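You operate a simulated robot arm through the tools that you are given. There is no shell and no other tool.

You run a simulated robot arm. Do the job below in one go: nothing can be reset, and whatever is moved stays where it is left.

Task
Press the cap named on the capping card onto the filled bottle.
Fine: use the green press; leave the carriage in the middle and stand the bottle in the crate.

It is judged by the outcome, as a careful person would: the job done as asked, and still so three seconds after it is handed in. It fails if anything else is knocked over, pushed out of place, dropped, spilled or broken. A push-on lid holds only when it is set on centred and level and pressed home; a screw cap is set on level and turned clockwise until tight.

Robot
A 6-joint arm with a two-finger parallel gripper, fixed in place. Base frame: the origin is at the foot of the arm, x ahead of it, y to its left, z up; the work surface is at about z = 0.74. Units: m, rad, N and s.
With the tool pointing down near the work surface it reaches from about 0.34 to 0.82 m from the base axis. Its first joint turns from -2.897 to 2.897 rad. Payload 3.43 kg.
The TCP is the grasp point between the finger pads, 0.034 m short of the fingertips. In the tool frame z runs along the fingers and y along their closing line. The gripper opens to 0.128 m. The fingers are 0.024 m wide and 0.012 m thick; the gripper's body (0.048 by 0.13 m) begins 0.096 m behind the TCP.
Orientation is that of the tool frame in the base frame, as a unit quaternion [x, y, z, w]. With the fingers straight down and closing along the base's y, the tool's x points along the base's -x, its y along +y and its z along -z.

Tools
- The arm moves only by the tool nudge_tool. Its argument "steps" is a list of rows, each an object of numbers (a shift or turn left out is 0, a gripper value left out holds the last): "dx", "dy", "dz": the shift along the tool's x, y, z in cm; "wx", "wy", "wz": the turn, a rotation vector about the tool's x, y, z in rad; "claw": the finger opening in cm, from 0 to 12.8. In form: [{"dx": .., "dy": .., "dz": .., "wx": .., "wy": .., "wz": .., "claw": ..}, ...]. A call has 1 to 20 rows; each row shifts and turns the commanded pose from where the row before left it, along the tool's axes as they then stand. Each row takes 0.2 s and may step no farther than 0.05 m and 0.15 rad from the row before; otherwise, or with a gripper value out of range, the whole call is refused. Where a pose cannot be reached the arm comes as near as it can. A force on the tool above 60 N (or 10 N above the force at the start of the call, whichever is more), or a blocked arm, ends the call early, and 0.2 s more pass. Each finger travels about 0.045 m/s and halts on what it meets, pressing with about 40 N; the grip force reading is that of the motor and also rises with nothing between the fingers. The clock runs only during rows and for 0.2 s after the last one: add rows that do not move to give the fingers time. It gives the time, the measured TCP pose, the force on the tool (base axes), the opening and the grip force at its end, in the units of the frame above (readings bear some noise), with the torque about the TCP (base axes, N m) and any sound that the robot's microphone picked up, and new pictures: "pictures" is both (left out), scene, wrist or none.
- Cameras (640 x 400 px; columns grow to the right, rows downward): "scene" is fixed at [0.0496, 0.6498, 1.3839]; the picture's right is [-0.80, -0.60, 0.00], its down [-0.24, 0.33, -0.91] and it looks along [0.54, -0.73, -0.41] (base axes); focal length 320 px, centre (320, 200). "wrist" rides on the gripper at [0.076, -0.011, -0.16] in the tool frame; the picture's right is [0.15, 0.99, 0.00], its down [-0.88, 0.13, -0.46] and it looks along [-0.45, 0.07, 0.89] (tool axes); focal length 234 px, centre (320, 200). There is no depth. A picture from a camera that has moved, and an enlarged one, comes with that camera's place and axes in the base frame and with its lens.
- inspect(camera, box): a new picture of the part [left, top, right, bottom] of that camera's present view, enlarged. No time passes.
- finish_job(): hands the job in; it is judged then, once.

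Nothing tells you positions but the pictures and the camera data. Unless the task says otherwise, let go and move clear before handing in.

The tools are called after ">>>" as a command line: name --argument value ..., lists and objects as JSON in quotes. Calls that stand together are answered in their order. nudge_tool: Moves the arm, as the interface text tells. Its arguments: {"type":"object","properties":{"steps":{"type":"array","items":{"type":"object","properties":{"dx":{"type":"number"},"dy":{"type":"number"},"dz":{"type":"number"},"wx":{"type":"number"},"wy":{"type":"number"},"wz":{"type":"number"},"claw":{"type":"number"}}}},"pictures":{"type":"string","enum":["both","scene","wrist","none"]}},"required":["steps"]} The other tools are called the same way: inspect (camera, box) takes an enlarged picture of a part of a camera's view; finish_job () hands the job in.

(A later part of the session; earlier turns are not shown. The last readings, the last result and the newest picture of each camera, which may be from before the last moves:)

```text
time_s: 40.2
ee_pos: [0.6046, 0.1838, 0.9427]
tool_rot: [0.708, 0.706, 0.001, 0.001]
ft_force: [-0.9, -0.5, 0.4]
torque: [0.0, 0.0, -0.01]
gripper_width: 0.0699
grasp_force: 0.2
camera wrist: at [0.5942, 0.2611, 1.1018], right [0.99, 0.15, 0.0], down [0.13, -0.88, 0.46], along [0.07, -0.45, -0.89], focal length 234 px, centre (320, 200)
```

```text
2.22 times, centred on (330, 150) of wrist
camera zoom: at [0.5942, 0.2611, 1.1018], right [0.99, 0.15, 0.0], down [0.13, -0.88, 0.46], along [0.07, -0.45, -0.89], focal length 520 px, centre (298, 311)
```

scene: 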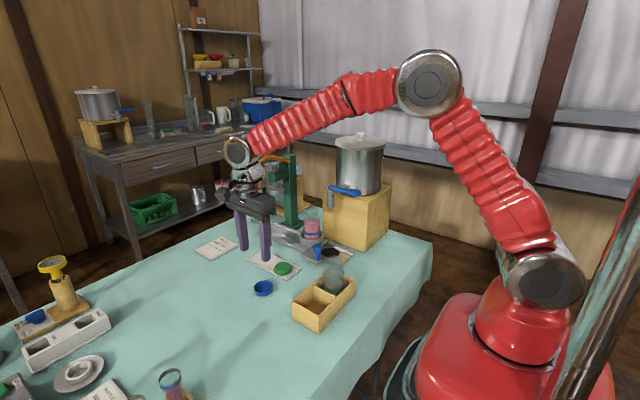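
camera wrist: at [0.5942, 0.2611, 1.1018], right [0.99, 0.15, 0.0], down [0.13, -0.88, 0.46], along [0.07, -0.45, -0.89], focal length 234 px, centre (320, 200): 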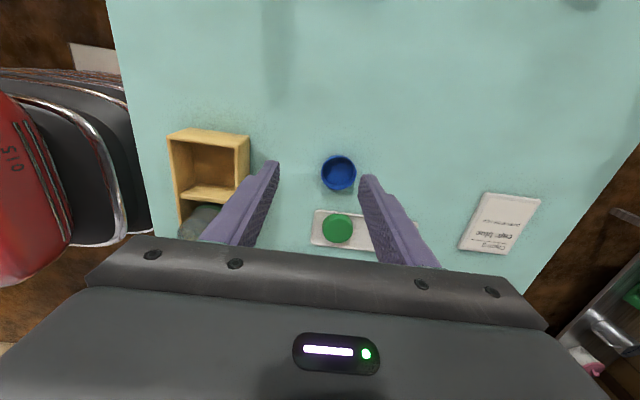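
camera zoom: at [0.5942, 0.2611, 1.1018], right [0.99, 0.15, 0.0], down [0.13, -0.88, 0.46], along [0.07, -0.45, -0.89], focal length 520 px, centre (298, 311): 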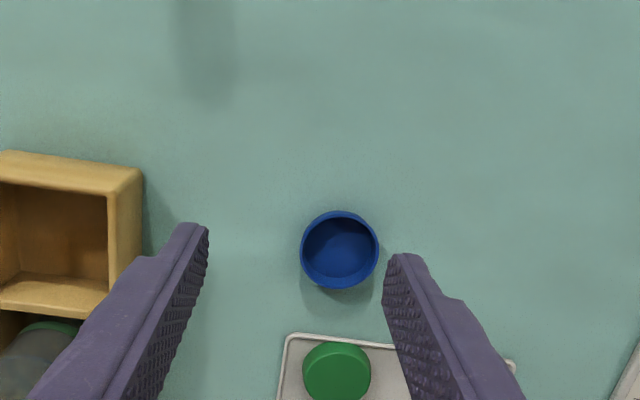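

The cap sits at (0.643, 0.140), open side up. I'll go back to the knob and grip it.

>>> nudge_tool --steps '[{"dx": -4.8, "dy": -0.35}, {"dx": -4.8, "dy": -0.35}, {"dx": -4.8, "dy": -0.35}, {"dx": -4.8, "dy": -0.35}, {"dx": -4.78, "dy": -0.35}, {"dz": 4.3}, {"dz": 4.3}, {"dz": 4.4}, {}, {"claw": 2.5}, {"claw": 2.5}, {"claw": 2.5}, {"claw": 2.5}, {"claw": 2.5}]'

>>> inspect --camera "wrist" --box '[220, 100, 420, 240]'

```text
time_s: 43.2
ee_pos: [0.5876, -0.0555, 0.8105]
tool_rot: [0.708, 0.707, 0.0, 0.0]
ft_force: [0.3, 0.6, -2.5]
torque: [-0.04, 0.25, -0.01]
gripper_width: 0.032
grasp_force: 45.3
camera wrist: at [0.5774, 0.0212, 0.9713], right [0.99, 0.15, 0.0], down [0.13, -0.88, 0.46], along [0.07, -0.45, -0.89], focal length 234 px, centre (320, 200)
```

scene: 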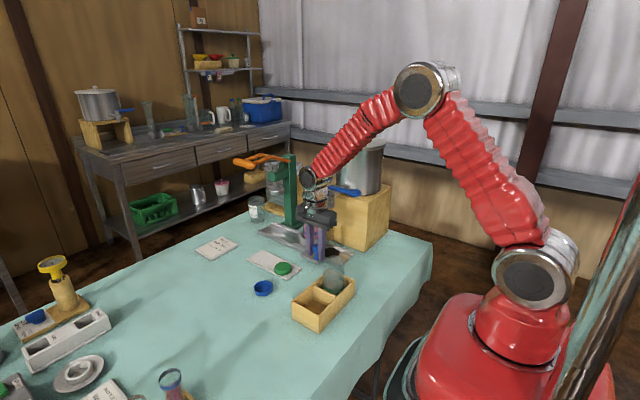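
wrist: 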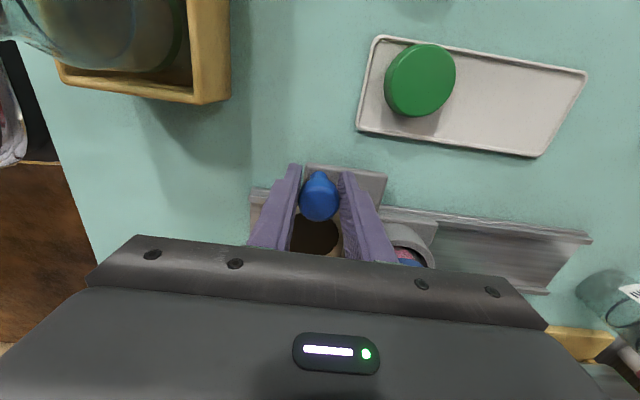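

```text
2.86 times, centred on (320, 170) of wrist
camera zoom: at [0.5774, 0.0212, 0.9713], right [0.99, 0.15, 0.0], down [0.13, -0.88, 0.46], along [0.07, -0.45, -0.89], focal length 669 px, centre (320, 286)
```

zoom: 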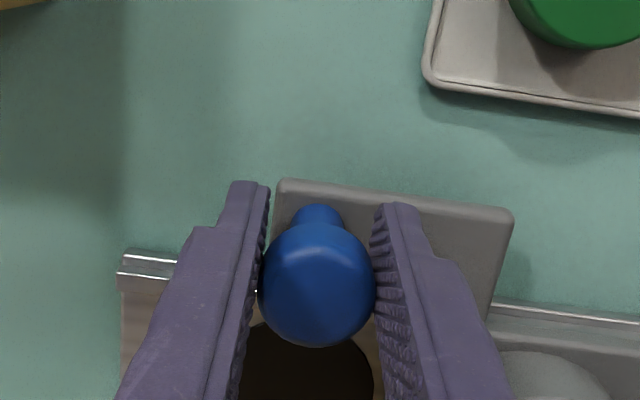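

The grip is good. I'll slide the carriage back 4 cm to the middle.

>>> nudge_tool --steps '[{"dy": 0.2}, {"dy": 0.3}, {"dy": 0.5}, {"dy": 0.5}, {"dy": 0.5}, {"dy": 0.5}, {"dy": 0.5}, {"dy": 0.5}, {"dy": 0.3}, {"dy": 0.2}, {}, {}]'

>>> inspect --camera "scene" --box '[250, 195, 370, 270]'

```text
time_s: 45.8
ee_pos: [0.6271, -0.0561, 0.8113]
tool_rot: [0.707, 0.707, 0.002, 0.0]
ft_force: [-2.6, -5.7, -3.9]
torque: [0.01, 0.52, -0.12]
gripper_width: 0.0318
grasp_force: 44.9
camera wrist: at [0.6169, 0.0213, 0.9713], right [0.99, 0.15, 0.0], down [0.13, -0.88, 0.46], along [0.07, -0.45, -0.89], focal length 234 px, centre (320, 200)
```

scene: 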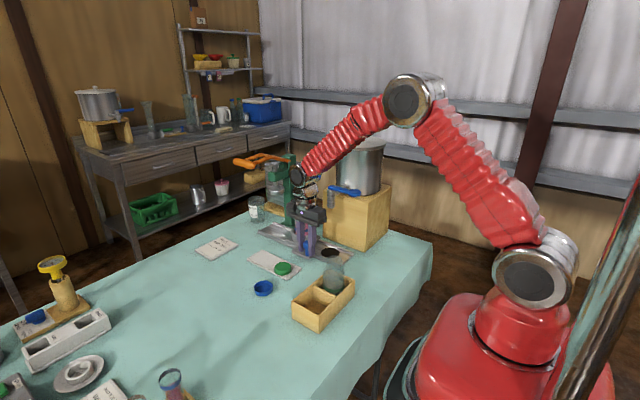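
wrist: 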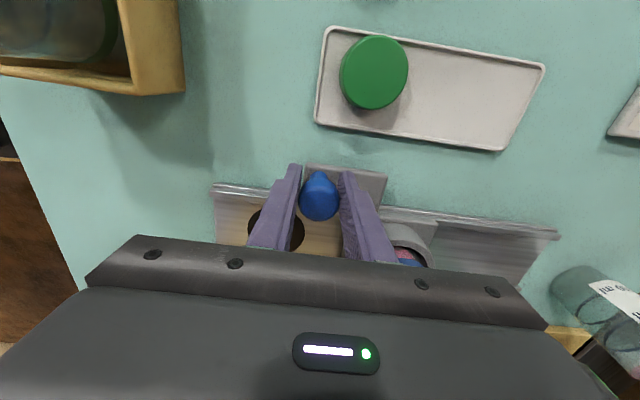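

```text
5.33 times, centred on (310, 232) of scene
camera zoom: at [0.0496, 0.6498, 1.3839], right [-0.8, -0.6, 0.0], down [-0.24, 0.33, -0.91], along [0.54, -0.73, -0.41], focal length 1705 px, centre (373, 27)
```

zoom: 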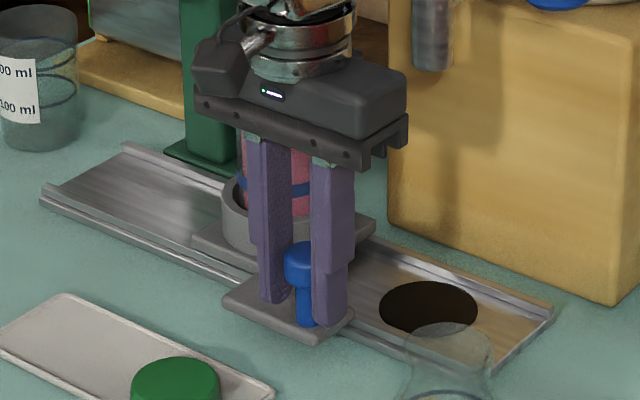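

The carriage is back in the middle. Before relying on the flip, I'll release, rise, and test in free air that the arm can point the tool horizontally toward -y.

>>> nudge_tool --steps '[{"claw": 7}, {"claw": 7}, {"claw": 7}, {"dz": -4.7}, {"dz": -4.7}, {"dz": -4.7}, {"dz": -3.0, "dx": 3.5}, {"dx": 4.0, "dy": 1.5}, {"dx": 4.0, "dy": 1.5}, {"wy": -0.1428}, {"wy": -0.1428}, {"wy": -0.1428}, {"wy": -0.1428}, {"wy": -0.1428}, {"wy": -0.1428}, {"wy": -0.1428}, {"wy": -0.1428}, {}]'

```text
time_s: 49.6
ee_pos: [0.6572, 0.0603, 0.9836]
tool_rot: [0.596, 0.594, -0.382, 0.382]
ft_force: [-0.1, 0.4, -0.1]
torque: [0.0, -0.02, -0.05]
gripper_width: 0.0697
grasp_force: 0.1
camera wrist: at [0.6467, 0.2374, 0.9806], right [0.99, 0.06, -0.13], down [0.13, 0.05, 0.99], along [0.07, -1.0, 0.04], focal length 234 px, centre (320, 200)
```

scene: 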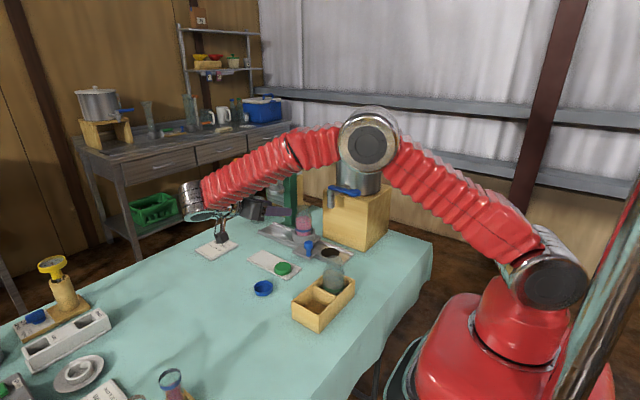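
wrist: 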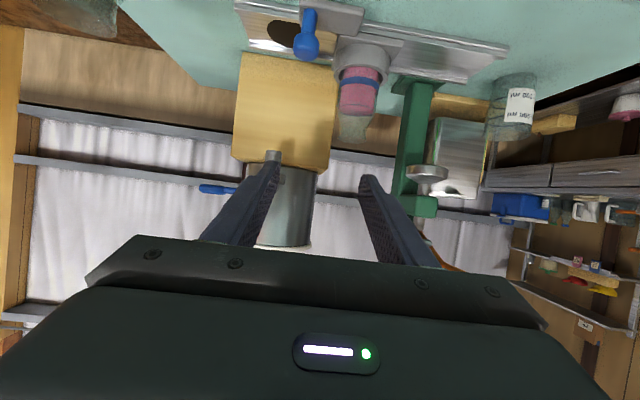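

>>> nudge_tool --steps '[{"wy": -0.1428}, {"wy": -0.1428}, {"wy": -0.1428}, {}]'

```text
time_s: 50.6
ee_pos: [0.658, 0.0601, 0.9824]
tool_rot: [0.5, 0.499, -0.5, 0.501]
ft_force: [0.5, -0.1, 0.5]
torque: [0.02, -0.02, 0.02]
gripper_width: 0.0699
grasp_force: 0.0
camera wrist: at [0.6469, 0.2201, 0.9072], right [0.99, 0.0, -0.14], down [0.13, 0.46, 0.88], along [0.07, -0.89, 0.45], focal length 234 px, centre (320, 200)
```

scene: 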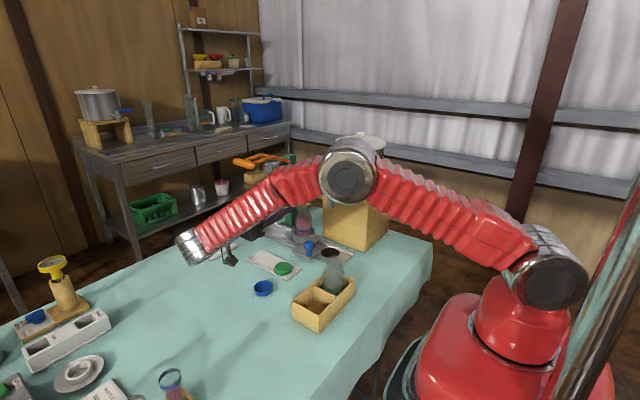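
wrist: 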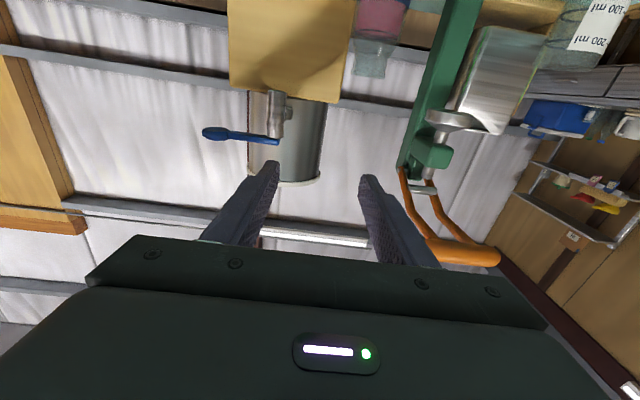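

The horizontal pose works. Next I'll test that the half-turn roll about the tool axis is reachable too.

>>> nudge_tool --steps '[{"wz": -0.1496}, {"wz": -0.1496}, {"wz": -0.1496}, {"wz": -0.1496}, {"wz": -0.1496}, {"wz": -0.1496}, {"wz": -0.1496}, {"wz": -0.1496}, {"wz": -0.1496}, {"wz": -0.1496}, {"wz": -0.1496}, {"wz": -0.1496}, {"wz": -0.1496}, {"wz": -0.1496}, {"wz": -0.1496}, {"wz": -0.1496}, {"wz": -0.1496}, {"wz": -0.1496}, {"wz": -0.1496}, {"wz": -0.1496}]' --pictures "none"

>>> nudge_tool --steps '[{"wz": -0.1496}, {}]'

```text
time_s: 54.8
ee_pos: [0.6586, 0.0595, 0.9826]
tool_rot: [-0.462, 0.536, -0.535, -0.462]
ft_force: [0.0, 0.2, 0.3]
torque: [0.0, 0.01, -0.01]
gripper_width: 0.0699
grasp_force: 0.0
```

```text
time_s: 55.4
ee_pos: [0.6585, 0.0599, 0.9826]
tool_rot: [0.5, -0.5, 0.5, 0.5]
ft_force: [-0.5, 0.0, -1.3]
torque: [0.0, 0.0, 0.0]
gripper_width: 0.07
grasp_force: 0.0
camera wrist: at [0.6693, 0.2202, 1.059], right [-0.99, 0.0, 0.15], down [-0.13, 0.46, -0.88], along [-0.07, -0.89, -0.45], focal length 234 px, centre (320, 200)
```

scene: 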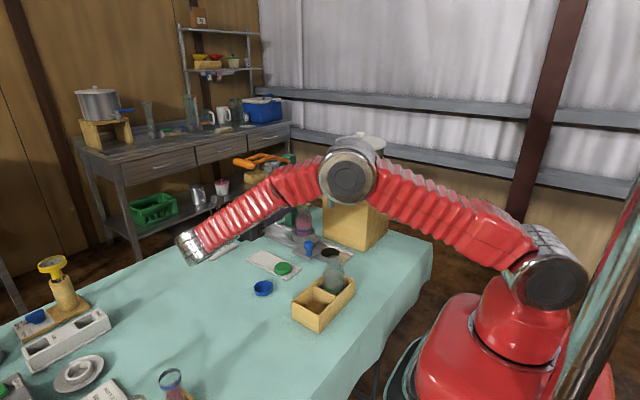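
wrist: 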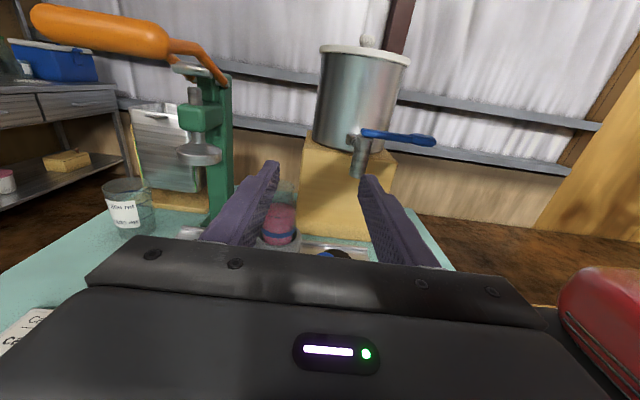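

Both orientations are reachable, and the camera-up pose gives a good view. Next I'll pitch down to about 0.9 rad from vertical and come in on the inverted cap on the table.

>>> nudge_tool --steps '[{"wy": -0.134}, {"wy": -0.134}, {"wy": -0.134}, {"wy": -0.134}, {"wy": -0.135}, {"dx": -4.53, "dy": 0.32, "dz": -0.52}, {"dx": -4.53, "dy": 0.32, "dz": -0.52}, {"dx": -4.53, "dy": 0.32, "dz": -0.52}, {"dx": -4.53, "dy": 0.32, "dz": -0.52}, {"dx": -4.5, "dy": 0.32, "dz": -0.52}, {}]'

>>> inspect --camera "wrist" --box '[230, 90, 410, 240]'

>>> inspect --camera "scene" --box '[200, 220, 320, 320]'

```text
time_s: 57.8
ee_pos: [0.6422, 0.2221, 0.8206]
tool_rot: [-0.637, 0.637, -0.307, -0.307]
ft_force: [-0.4, 0.1, -0.3]
torque: [0.02, -0.02, -0.01]
gripper_width: 0.0701
grasp_force: 0.1
camera wrist: at [0.6532, 0.2996, 0.9801], right [-0.99, -0.09, 0.11], down [-0.13, 0.9, -0.41], along [-0.07, -0.42, -0.91], focal length 234 px, centre (320, 200)
```

scene: 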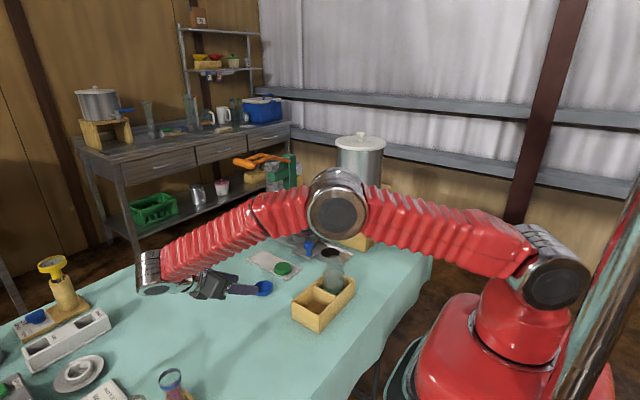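
wrist: 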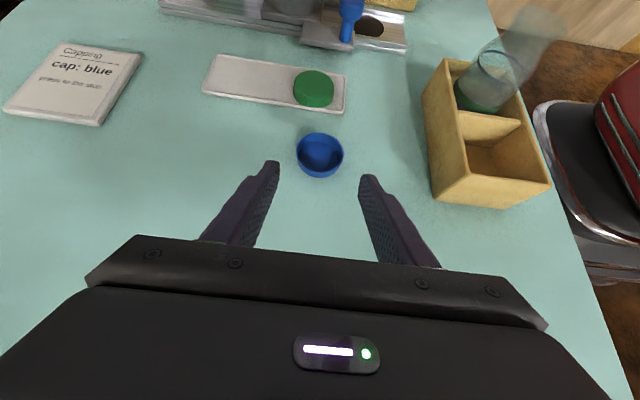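

```text
2.67 times, centred on (320, 165) of wrist
camera zoom: at [0.6532, 0.2996, 0.9801], right [-0.99, -0.09, 0.11], down [-0.13, 0.9, -0.41], along [-0.07, -0.42, -0.91], focal length 624 px, centre (320, 293)
```

zoom: 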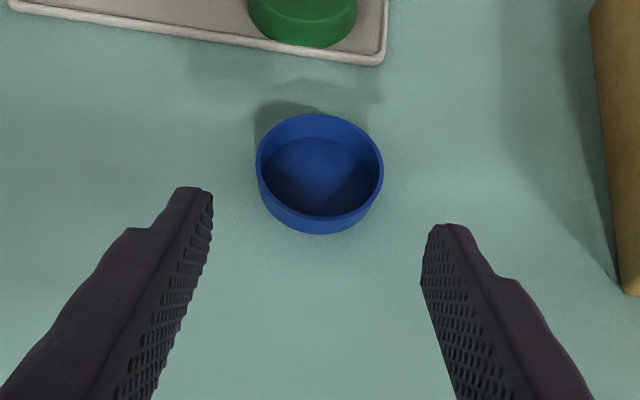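

```text
4.00 times, centred on (260, 270) of scene
camera zoom: at [0.0496, 0.6498, 1.3839], right [-0.8, -0.6, 0.0], down [-0.24, 0.33, -0.91], along [0.54, -0.73, -0.41], focal length 1279 px, centre (560, -80)
```

zoom: 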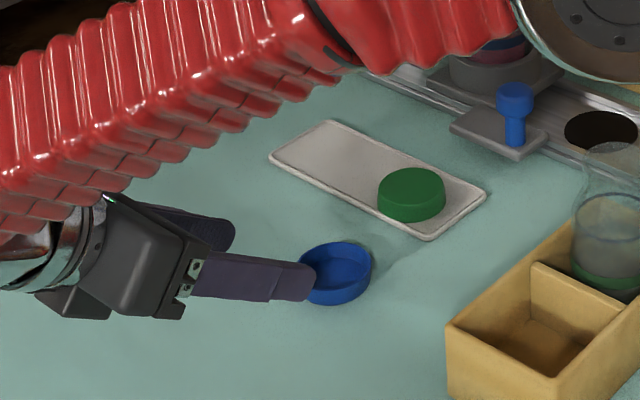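

The cap is centred between the fingers. I'll move in along the tool axis.

>>> nudge_tool --steps '[{"dx": 0.1, "dz": 4.0}, {"dx": 0.1, "dz": 2.5}, {"dx": 0.05, "dz": 1.0}, {}]'

>>> inspect --camera "wrist" --box '[250, 110, 390, 230]'

>>> inspect --camera "scene" --box '[235, 260, 305, 310]'

```text
time_s: 58.8
ee_pos: [0.6404, 0.1616, 0.7767]
tool_rot: [-0.637, 0.637, -0.307, -0.306]
ft_force: [-0.1, -0.9, -0.3]
torque: [0.02, -0.03, 0.0]
gripper_width: 0.0699
grasp_force: 0.1
camera wrist: at [0.6531, 0.2397, 0.9361], right [-0.99, -0.09, 0.11], down [-0.13, 0.9, -0.41], along [-0.07, -0.42, -0.91], focal length 234 px, centre (320, 200)
```

scene: 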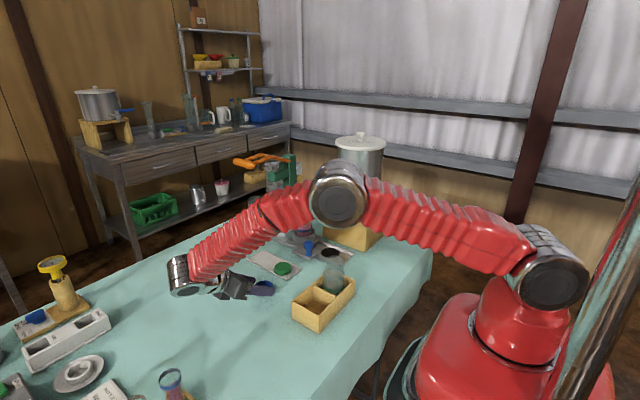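
wrist: 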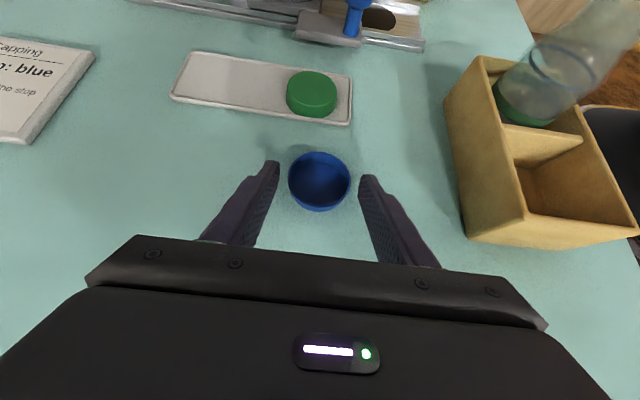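

```text
3.33 times, centred on (320, 170) of wrist
camera zoom: at [0.6531, 0.2397, 0.9361], right [-0.99, -0.09, 0.11], down [-0.13, 0.9, -0.41], along [-0.07, -0.42, -0.91], focal length 781 px, centre (320, 300)
```

zoom: 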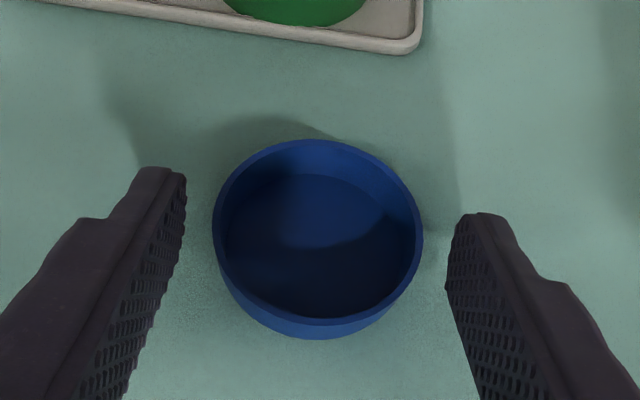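

```text
8.00 times, centred on (270, 285) of scene
camera zoom: at [0.0496, 0.6498, 1.3839], right [-0.8, -0.6, 0.0], down [-0.24, 0.33, -0.91], along [0.54, -0.73, -0.41], focal length 2557 px, centre (720, -480)
```

zoom: 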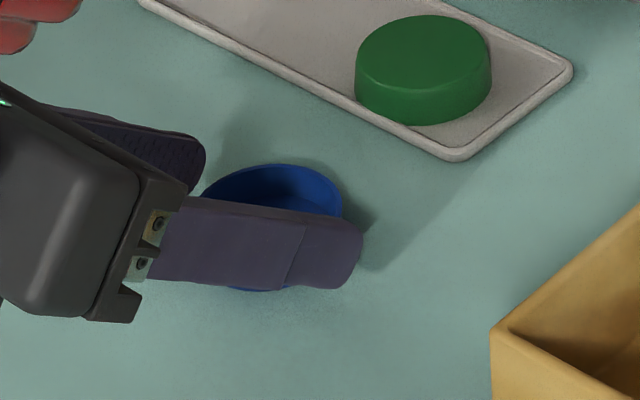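

>>> nudge_tool --steps '[{"dz": 0.5}, {"dz": 0.3}, {}]' --pictures "none"

>>> inspect --camera "scene" --box '[245, 268, 295, 303]'

```text
time_s: 59.6
ee_pos: [0.6416, 0.1548, 0.7716]
tool_rot: [-0.637, 0.637, -0.307, -0.306]
ft_force: [0.8, 0.0, 0.0]
torque: [0.0, 0.01, 0.0]
gripper_width: 0.0701
grasp_force: 0.2
```

```text
11.43 times, centred on (270, 286) of scene
camera zoom: at [0.0496, 0.6498, 1.3839], right [-0.8, -0.6, 0.0], down [-0.24, 0.33, -0.91], along [0.54, -0.73, -0.41], focal length 3653 px, centre (891, -777)
```

zoom: 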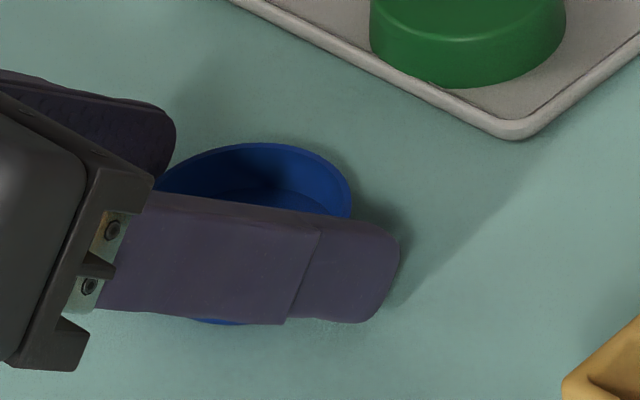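

The position is good and nothing is touching. I'll close on the rim and do a small test lift.

>>> nudge_tool --steps '[{"claw": 5.0}, {"claw": 5.0}, {"claw": 5.0}, {"claw": 5.0}, {"dx": 0.39, "dz": -0.31}, {"dx": 1.17, "dz": -0.93}, {}]'

>>> inspect --camera "wrist" --box '[250, 110, 390, 230]'

>>> inspect --camera "scene" --box '[235, 260, 305, 310]'

```text
time_s: 61.2
ee_pos: [0.6418, 0.1543, 0.7913]
tool_rot: [0.637, -0.637, 0.308, 0.307]
ft_force: [0.0, -0.1, 0.8]
torque: [0.01, -0.02, 0.03]
gripper_width: 0.0548
grasp_force: 39.6
camera wrist: at [0.6533, 0.233, 0.951], right [-0.99, -0.09, 0.11], down [-0.13, 0.9, -0.41], along [-0.07, -0.42, -0.91], focal length 234 px, centre (320, 200)
```

scene: 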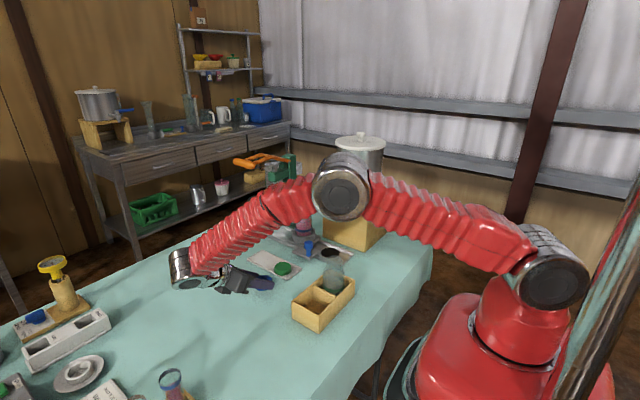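
wrist: 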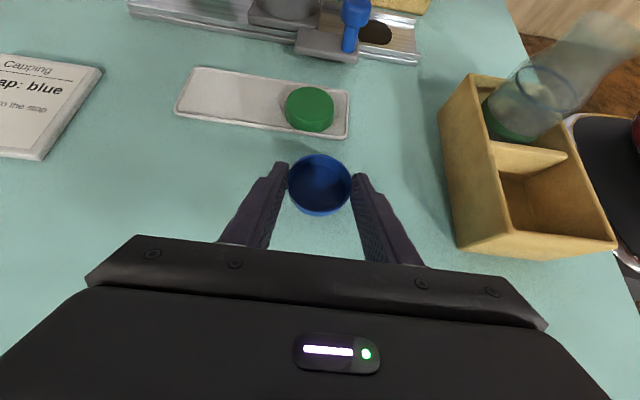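

```text
3.33 times, centred on (320, 170) of wrist
camera zoom: at [0.6533, 0.233, 0.951], right [-0.99, -0.09, 0.11], down [-0.13, 0.9, -0.41], along [-0.07, -0.42, -0.91], focal length 781 px, centre (320, 300)
```

zoom: 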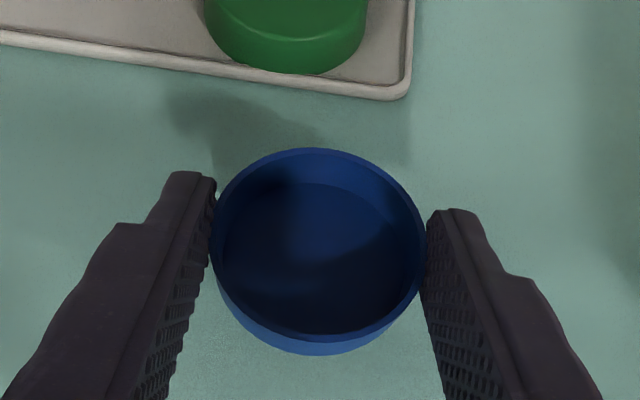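

```text
8.00 times, centred on (270, 285) of scene
camera zoom: at [0.0496, 0.6498, 1.3839], right [-0.8, -0.6, 0.0], down [-0.24, 0.33, -0.91], along [0.54, -0.73, -0.41], focal length 2557 px, centre (720, -480)
```

zoom: 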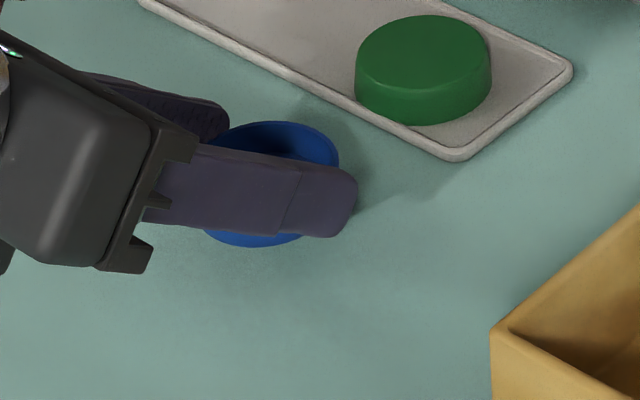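

The grip is steady. I'll lift to z≈0.96, yaw slightly to keep the wrist away from the lever, and carry the cap toward the bottle, stopping short to check clearance.

>>> nudge_tool --steps '[{"dx": 3.33, "dz": -2.65}, {"dx": 3.33, "dz": -2.65}, {"dx": 3.33, "dz": -2.65}, {"dx": 3.33, "dz": -2.65}, {"wx": 0.1175, "wz": -0.0933}, {"wx": 0.1175, "wz": -0.0933}, {"dx": 2.94, "dy": 0.49, "dz": 3.7}, {"dx": 2.94, "dy": 0.49, "dz": 3.7}, {"dx": 2.94, "dy": 0.49, "dz": 3.7}, {"dx": 2.94, "dy": 0.49, "dz": 3.7}, {}]'

>>> inspect --camera "scene" --box '[220, 140, 360, 260]'

```text
time_s: 63.6
ee_pos: [0.6794, -0.031, 0.9615]
tool_rot: [0.725, -0.535, 0.35, 0.257]
ft_force: [-0.9, 0.9, 0.0]
torque: [0.0, -0.01, -0.05]
gripper_width: 0.0548
grasp_force: 39.3
camera wrist: at [0.6675, 0.047, 1.1215], right [-0.92, -0.38, 0.11], down [-0.39, 0.83, -0.41], along [0.06, -0.42, -0.91], focal length 234 px, centre (320, 200)
```

scene: 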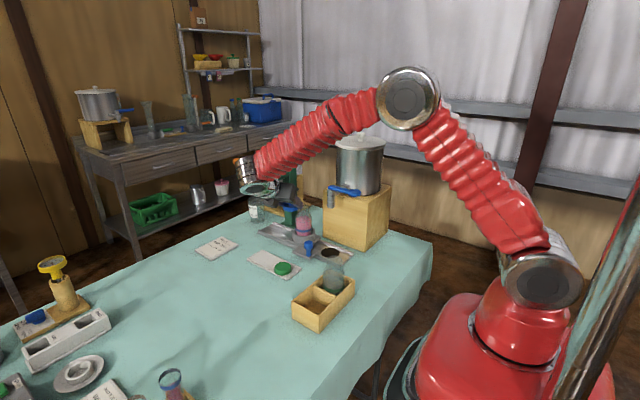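
wrist: 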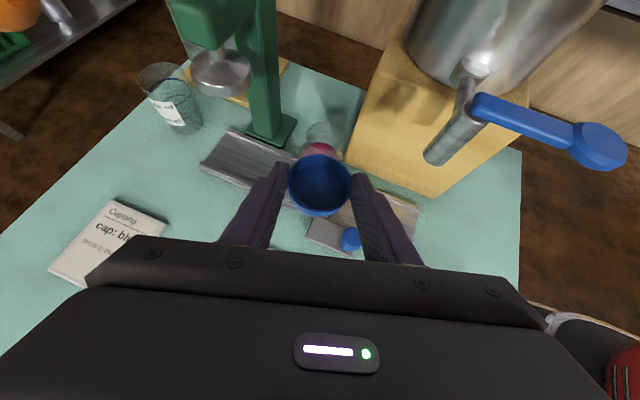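

```text
3.33 times, centred on (290, 200) of scene
camera zoom: at [0.0496, 0.6498, 1.3839], right [-0.8, -0.6, 0.0], down [-0.24, 0.33, -0.91], along [0.54, -0.73, -0.41], focal length 1066 px, centre (420, 200)
```

zoom: 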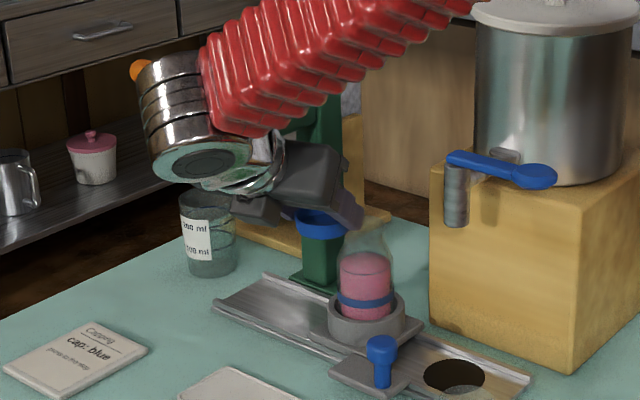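

There is ample clearance. I'll finish the move to hover over the bottle.

>>> nudge_tool --steps '[{"dx": 2.94, "dy": 0.49, "dz": 3.7}, {"dx": 2.94, "dy": 0.49, "dz": 3.7}, {}]'

>>> inspect --camera "scene" --box '[280, 180, 340, 240]'

>>> inspect --camera "wrist" --box '[240, 100, 400, 230]'

```text
time_s: 64.4
ee_pos: [0.6987, -0.1261, 0.9611]
tool_rot: [0.725, -0.535, 0.35, 0.258]
ft_force: [0.6, 0.3, -0.3]
torque: [0.0, 0.01, 0.04]
gripper_width: 0.0546
grasp_force: 40.3
camera wrist: at [0.6868, -0.0475, 1.1211], right [-0.92, -0.38, 0.11], down [-0.39, 0.83, -0.41], along [0.06, -0.42, -0.91], focal length 234 px, centre (320, 200)
```

scene: 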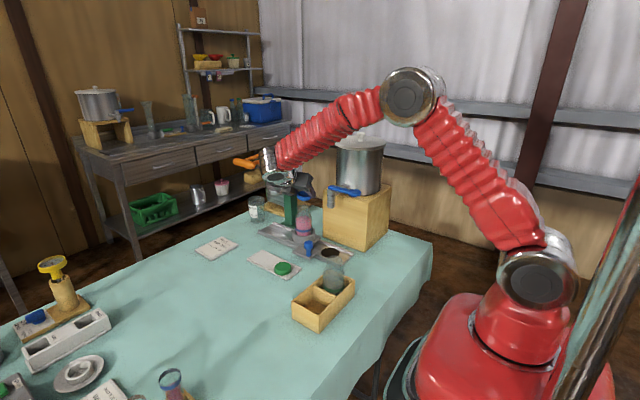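
wrist: 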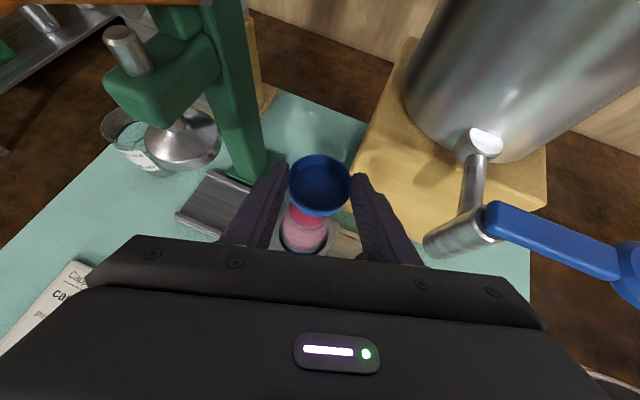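

```text
6.67 times, centred on (310, 210) of scene
camera zoom: at [0.0496, 0.6498, 1.3839], right [-0.8, -0.6, 0.0], down [-0.24, 0.33, -0.91], along [0.54, -0.73, -0.41], focal length 2131 px, centre (387, 133)
```

zoom: 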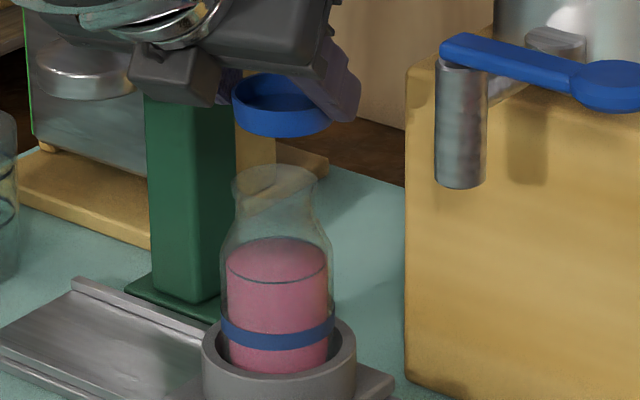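

```text
3.08 times, centred on (320, 165) of wrist
camera zoom: at [0.6868, -0.0475, 1.1211], right [-0.92, -0.38, 0.11], down [-0.39, 0.83, -0.41], along [0.06, -0.42, -0.91], focal length 720 px, centre (320, 308)
```

zoom: 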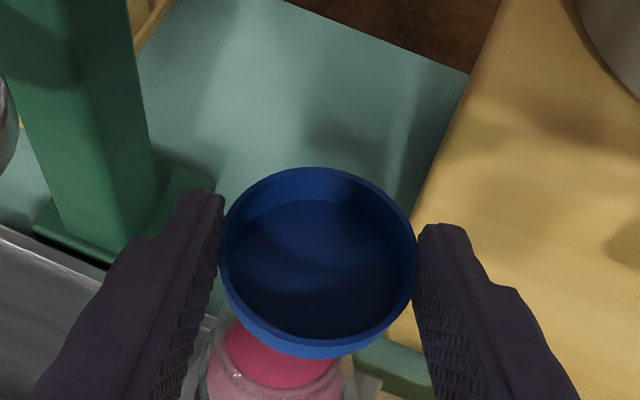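

The cap needs about 5 mm in +x to centre on the mouth. I'll correct that and lower 3 cm.

>>> nudge_tool --steps '[{"dx": 0.09, "dy": -0.48, "dz": 0.12}, {"dx": -1.175, "dz": 0.933}, {"dx": -1.175, "dz": 0.933}, {}]'

>>> inspect --camera "scene" --box '[290, 185, 330, 215]'

>>> inspect --camera "wrist" --box '[250, 130, 390, 250]'

```text
time_s: 65.4
ee_pos: [0.7041, -0.1247, 0.9318]
tool_rot: [0.725, -0.535, 0.35, 0.258]
ft_force: [0.3, 0.1, -0.2]
torque: [-0.01, 0.01, 0.04]
gripper_width: 0.0547
grasp_force: 40.6
camera wrist: at [0.6912, -0.0468, 1.0906], right [-0.92, -0.38, 0.11], down [-0.39, 0.83, -0.41], along [0.06, -0.42, -0.91], focal length 234 px, centre (320, 200)
```

scene: 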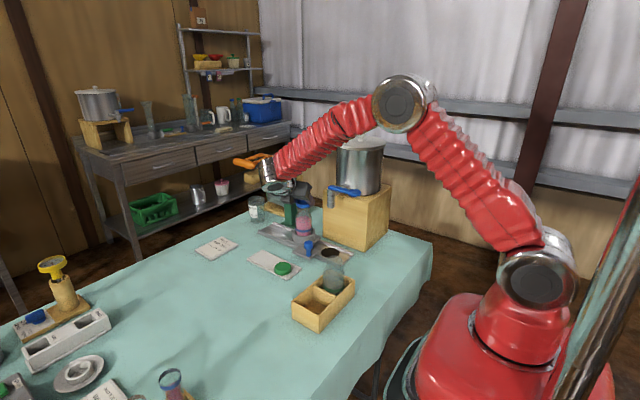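
wrist: 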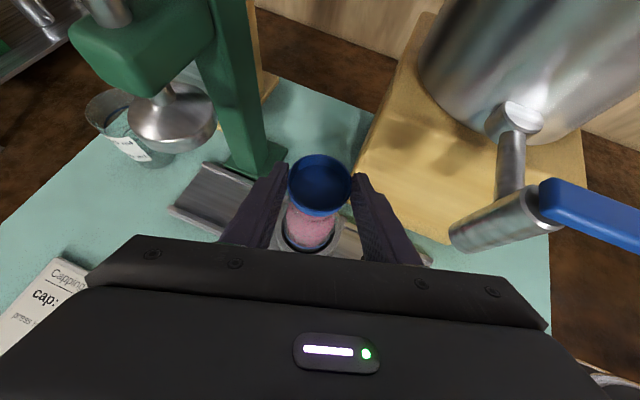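

```text
13.33 times, centred on (310, 200) of scene
camera zoom: at [0.0496, 0.6498, 1.3839], right [-0.8, -0.6, 0.0], down [-0.24, 0.33, -0.91], along [0.54, -0.73, -0.41], focal length 4262 px, centre (453, 200)
```

zoom: 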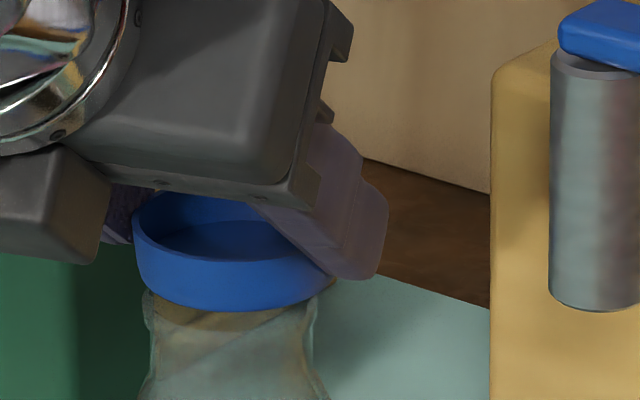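

```text
3.33 times, centred on (320, 190) of wrist
camera zoom: at [0.6912, -0.0468, 1.0906], right [-0.92, -0.38, 0.11], down [-0.39, 0.83, -0.41], along [0.06, -0.42, -0.91], focal length 781 px, centre (320, 233)
```

zoom: 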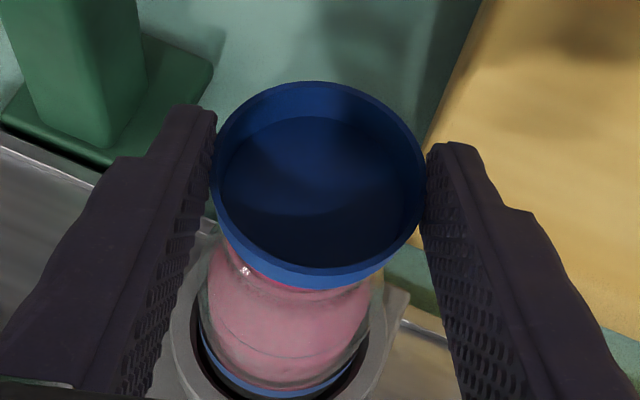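

The cap is centred within about 2 mm. I'll lower in small steps until it rests on the mouth.

>>> nudge_tool --steps '[{"dx": -0.157, "dz": 0.124}, {"dx": -0.157, "dz": 0.124}, {}]' --pictures "none"

>>> inspect --camera "scene" --box '[295, 195, 325, 215]'

```text
time_s: 66.2
ee_pos: [0.7033, -0.125, 0.9264]
tool_rot: [0.725, -0.535, 0.35, 0.257]
ft_force: [-0.9, -0.6, 0.5]
torque: [-0.04, -0.02, 0.0]
gripper_width: 0.0544
grasp_force: 40.0
```

```text
16.00 times, centred on (310, 205) of scene
camera zoom: at [0.0496, 0.6498, 1.3839], right [-0.8, -0.6, 0.0], down [-0.24, 0.33, -0.91], along [0.54, -0.73, -0.41], focal length 5114 px, centre (480, 120)
```

zoom: 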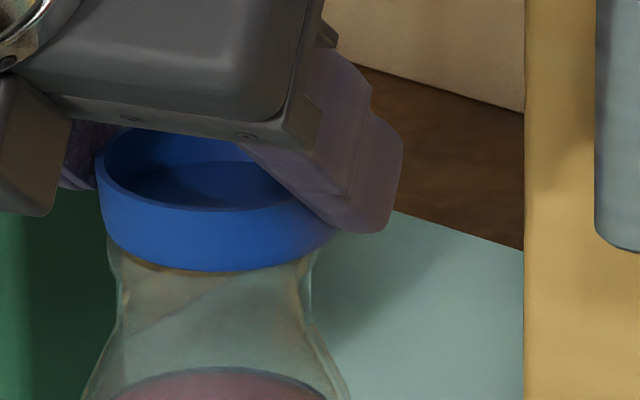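

>>> nudge_tool --steps '[{"dx": 0.03, "dy": -0.15, "dz": 0.03}, {"dx": -0.118, "dz": 0.093}, {}]' --pictures "none"

>>> nudge_tool --steps '[{"dx": -0.118, "dz": 0.093}, {}]' --pictures "none"

>>> inspect --camera "scene" --box '[295, 195, 325, 215]'

```text
time_s: 67.0
ee_pos: [0.7043, -0.1256, 0.9262]
tool_rot: [0.725, -0.535, 0.35, 0.257]
ft_force: [0.0, -0.5, 0.5]
torque: [0.01, 0.02, 0.03]
gripper_width: 0.0548
grasp_force: 40.2
```

```text
time_s: 67.6
ee_pos: [0.705, -0.125, 0.9253]
tool_rot: [0.725, -0.535, 0.35, 0.257]
ft_force: [0.4, -0.2, -0.5]
torque: [0.0, 0.0, 0.0]
gripper_width: 0.0547
grasp_force: 40.3
```

```text
16.00 times, centred on (310, 205) of scene
camera zoom: at [0.0496, 0.6498, 1.3839], right [-0.8, -0.6, 0.0], down [-0.24, 0.33, -0.91], along [0.54, -0.73, -0.41], focal length 5114 px, centre (480, 120)
```

zoom: 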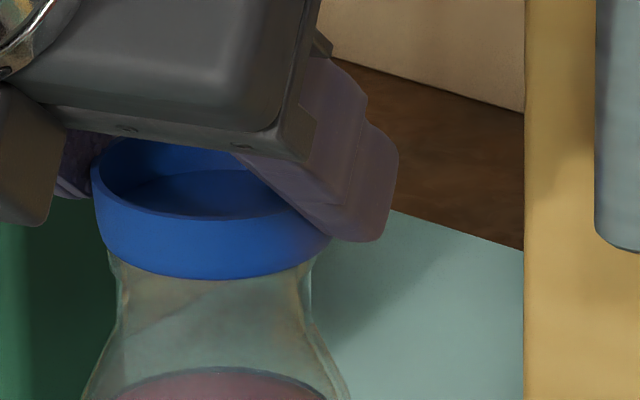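

>>> nudge_tool --steps '[{"dx": -0.118, "dz": 0.093}, {}]' --pictures "none"

>>> nudge_tool --steps '[{"dx": -0.08, "dz": 0.062}, {}]' --pictures "none"

>>> inspect --camera "scene" --box '[295, 195, 325, 215]'

```text
time_s: 68.2
ee_pos: [0.7046, -0.1254, 0.925]
tool_rot: [0.724, -0.535, 0.351, 0.257]
ft_force: [0.4, 0.9, 8.5]
torque: [-0.08, 0.0, 0.0]
gripper_width: 0.0548
grasp_force: 39.4
```

```text
time_s: 68.8
ee_pos: [0.705, -0.1255, 0.9244]
tool_rot: [0.725, -0.535, 0.351, 0.257]
ft_force: [-0.5, -0.4, 19.2]
torque: [-0.29, 0.02, 0.03]
gripper_width: 0.0545
grasp_force: 39.6
```

```text
16.00 times, centred on (310, 205) of scene
camera zoom: at [0.0496, 0.6498, 1.3839], right [-0.8, -0.6, 0.0], down [-0.24, 0.33, -0.91], along [0.54, -0.73, -0.41], focal length 5114 px, centre (480, 120)
```

zoom: 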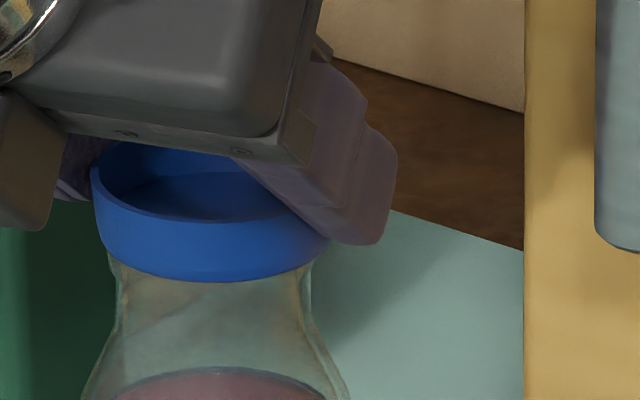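

The cap is seated on the mouth, with 19 N of contact. I'll relieve the pressure slightly, then open gently and check.

>>> nudge_tool --steps '[{"dx": 0.118, "dz": -0.093}, {"claw": 5.8}, {"claw": 6.4}, {"claw": 7.0}, {}]'

>>> inspect --camera "scene" --box '[290, 190, 330, 220]'

>>> inspect --camera "wrist" --box '[250, 130, 390, 250]'

```text
time_s: 70.0
ee_pos: [0.7047, -0.1246, 0.9238]
tool_rot: [0.724, -0.535, 0.351, 0.258]
ft_force: [0.1, -0.1, -0.2]
torque: [0.01, 0.0, 0.01]
gripper_width: 0.07
grasp_force: 0.1
camera wrist: at [0.6922, -0.0466, 1.0829], right [-0.92, -0.38, 0.11], down [-0.39, 0.83, -0.41], along [0.06, -0.42, -0.91], focal length 234 px, centre (320, 200)
```

scene: 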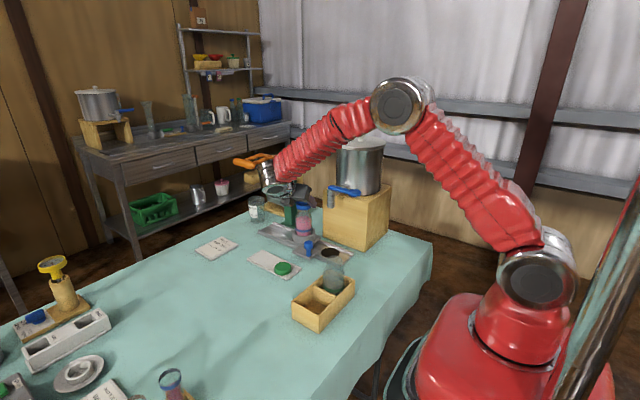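
wrist: 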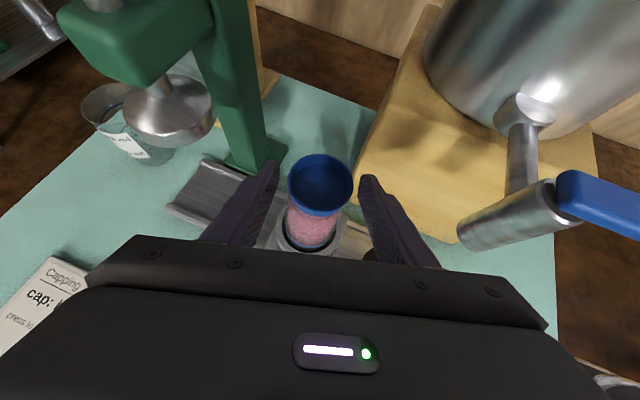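

```text
13.33 times, centred on (310, 205) of scene
camera zoom: at [0.0496, 0.6498, 1.3839], right [-0.8, -0.6, 0.0], down [-0.24, 0.33, -0.91], along [0.54, -0.73, -0.41], focal length 4262 px, centre (453, 133)
```

zoom: 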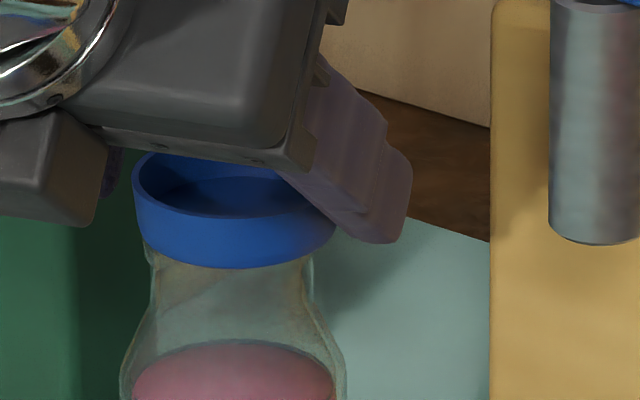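

```text
3.33 times, centred on (320, 190) of wrist
camera zoom: at [0.6922, -0.0466, 1.0829], right [-0.92, -0.38, 0.11], down [-0.39, 0.83, -0.41], along [0.06, -0.42, -0.91], focal length 781 px, centre (320, 233)
```

zoom: 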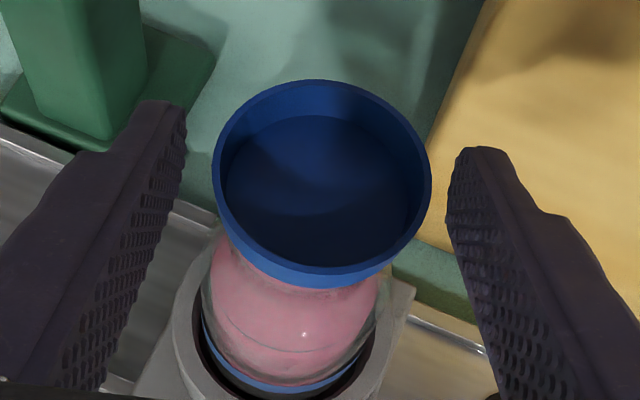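

The inverted cap rests stably on the bottle mouth. I'll back away along the tool axis, square up the yaw, and bring the tool horizontal for the re-grip.

>>> nudge_tool --steps '[{"dz": -2.5}, {"dz": -4}, {"dz": -4}, {"wx": -0.1175, "wz": 0.0933}, {"wx": -0.1175, "wz": 0.0933}, {"dx": -2.28, "dy": 0.67, "dz": -2.87}, {"dx": -2.28, "dy": 0.67, "dz": -2.87}, {"dx": -2.28, "dy": 0.67, "dz": -2.87}, {"wy": 0.134}, {"wy": 0.134}, {"wy": 0.134}, {"wy": 0.134}, {"wy": 0.135}, {}]'

>>> inspect --camera "wrist" --box '[200, 100, 420, 260]'

>>> inspect --camera "scene" --box '[285, 190, 335, 240]'

```text
time_s: 73.0
ee_pos: [0.6592, 0.0641, 0.9899]
tool_rot: [0.499, -0.5, 0.501, 0.5]
ft_force: [0.1, 0.1, 0.0]
torque: [0.0, -0.01, 0.03]
gripper_width: 0.0698
grasp_force: 0.0
camera wrist: at [0.671, 0.2241, 1.0655], right [-0.99, 0.0, 0.14], down [-0.13, 0.45, -0.88], along [-0.07, -0.89, -0.45], focal length 234 px, centre (320, 200)
```

scene: 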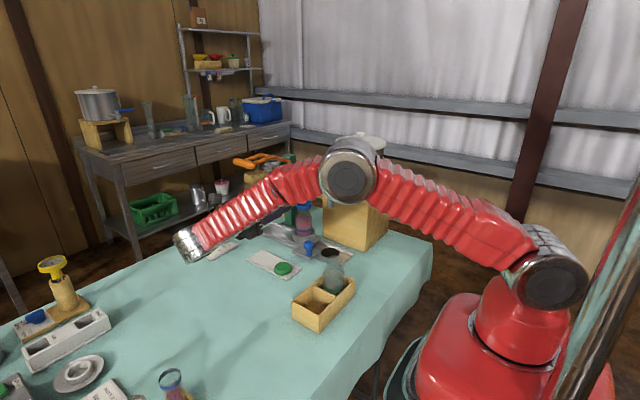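
wrist: 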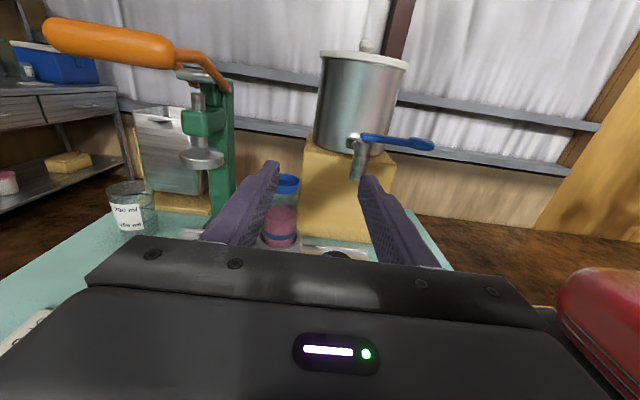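

```text
2.50 times, centred on (310, 180) of wrist
camera zoom: at [0.671, 0.2241, 1.0655], right [-0.99, 0.0, 0.14], down [-0.13, 0.45, -0.88], along [-0.07, -0.89, -0.45], focal length 585 px, centre (345, 250)
```

zoom: 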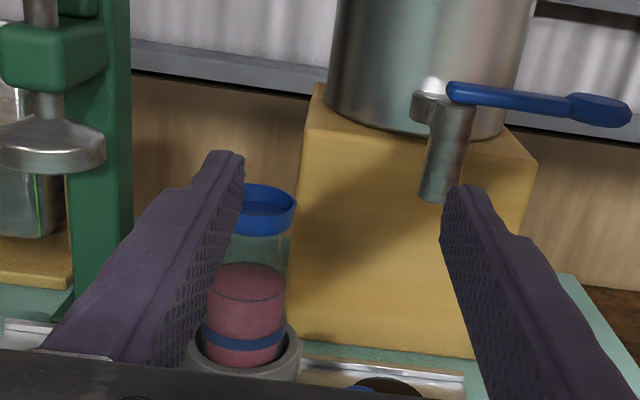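

```text
8.00 times, centred on (310, 215) of scene
camera zoom: at [0.0496, 0.6498, 1.3839], right [-0.8, -0.6, 0.0], down [-0.24, 0.33, -0.91], along [0.54, -0.73, -0.41], focal length 2557 px, centre (400, 80)
```

zoom: 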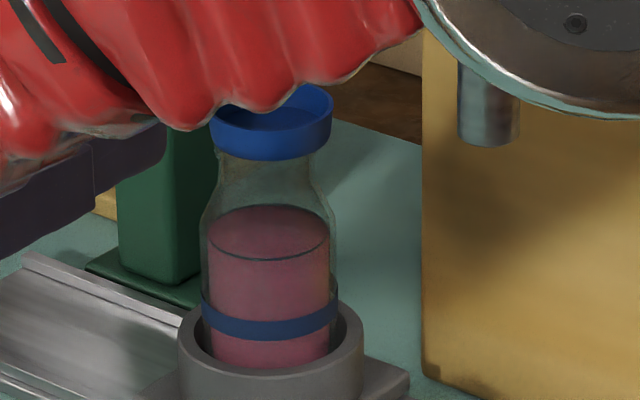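

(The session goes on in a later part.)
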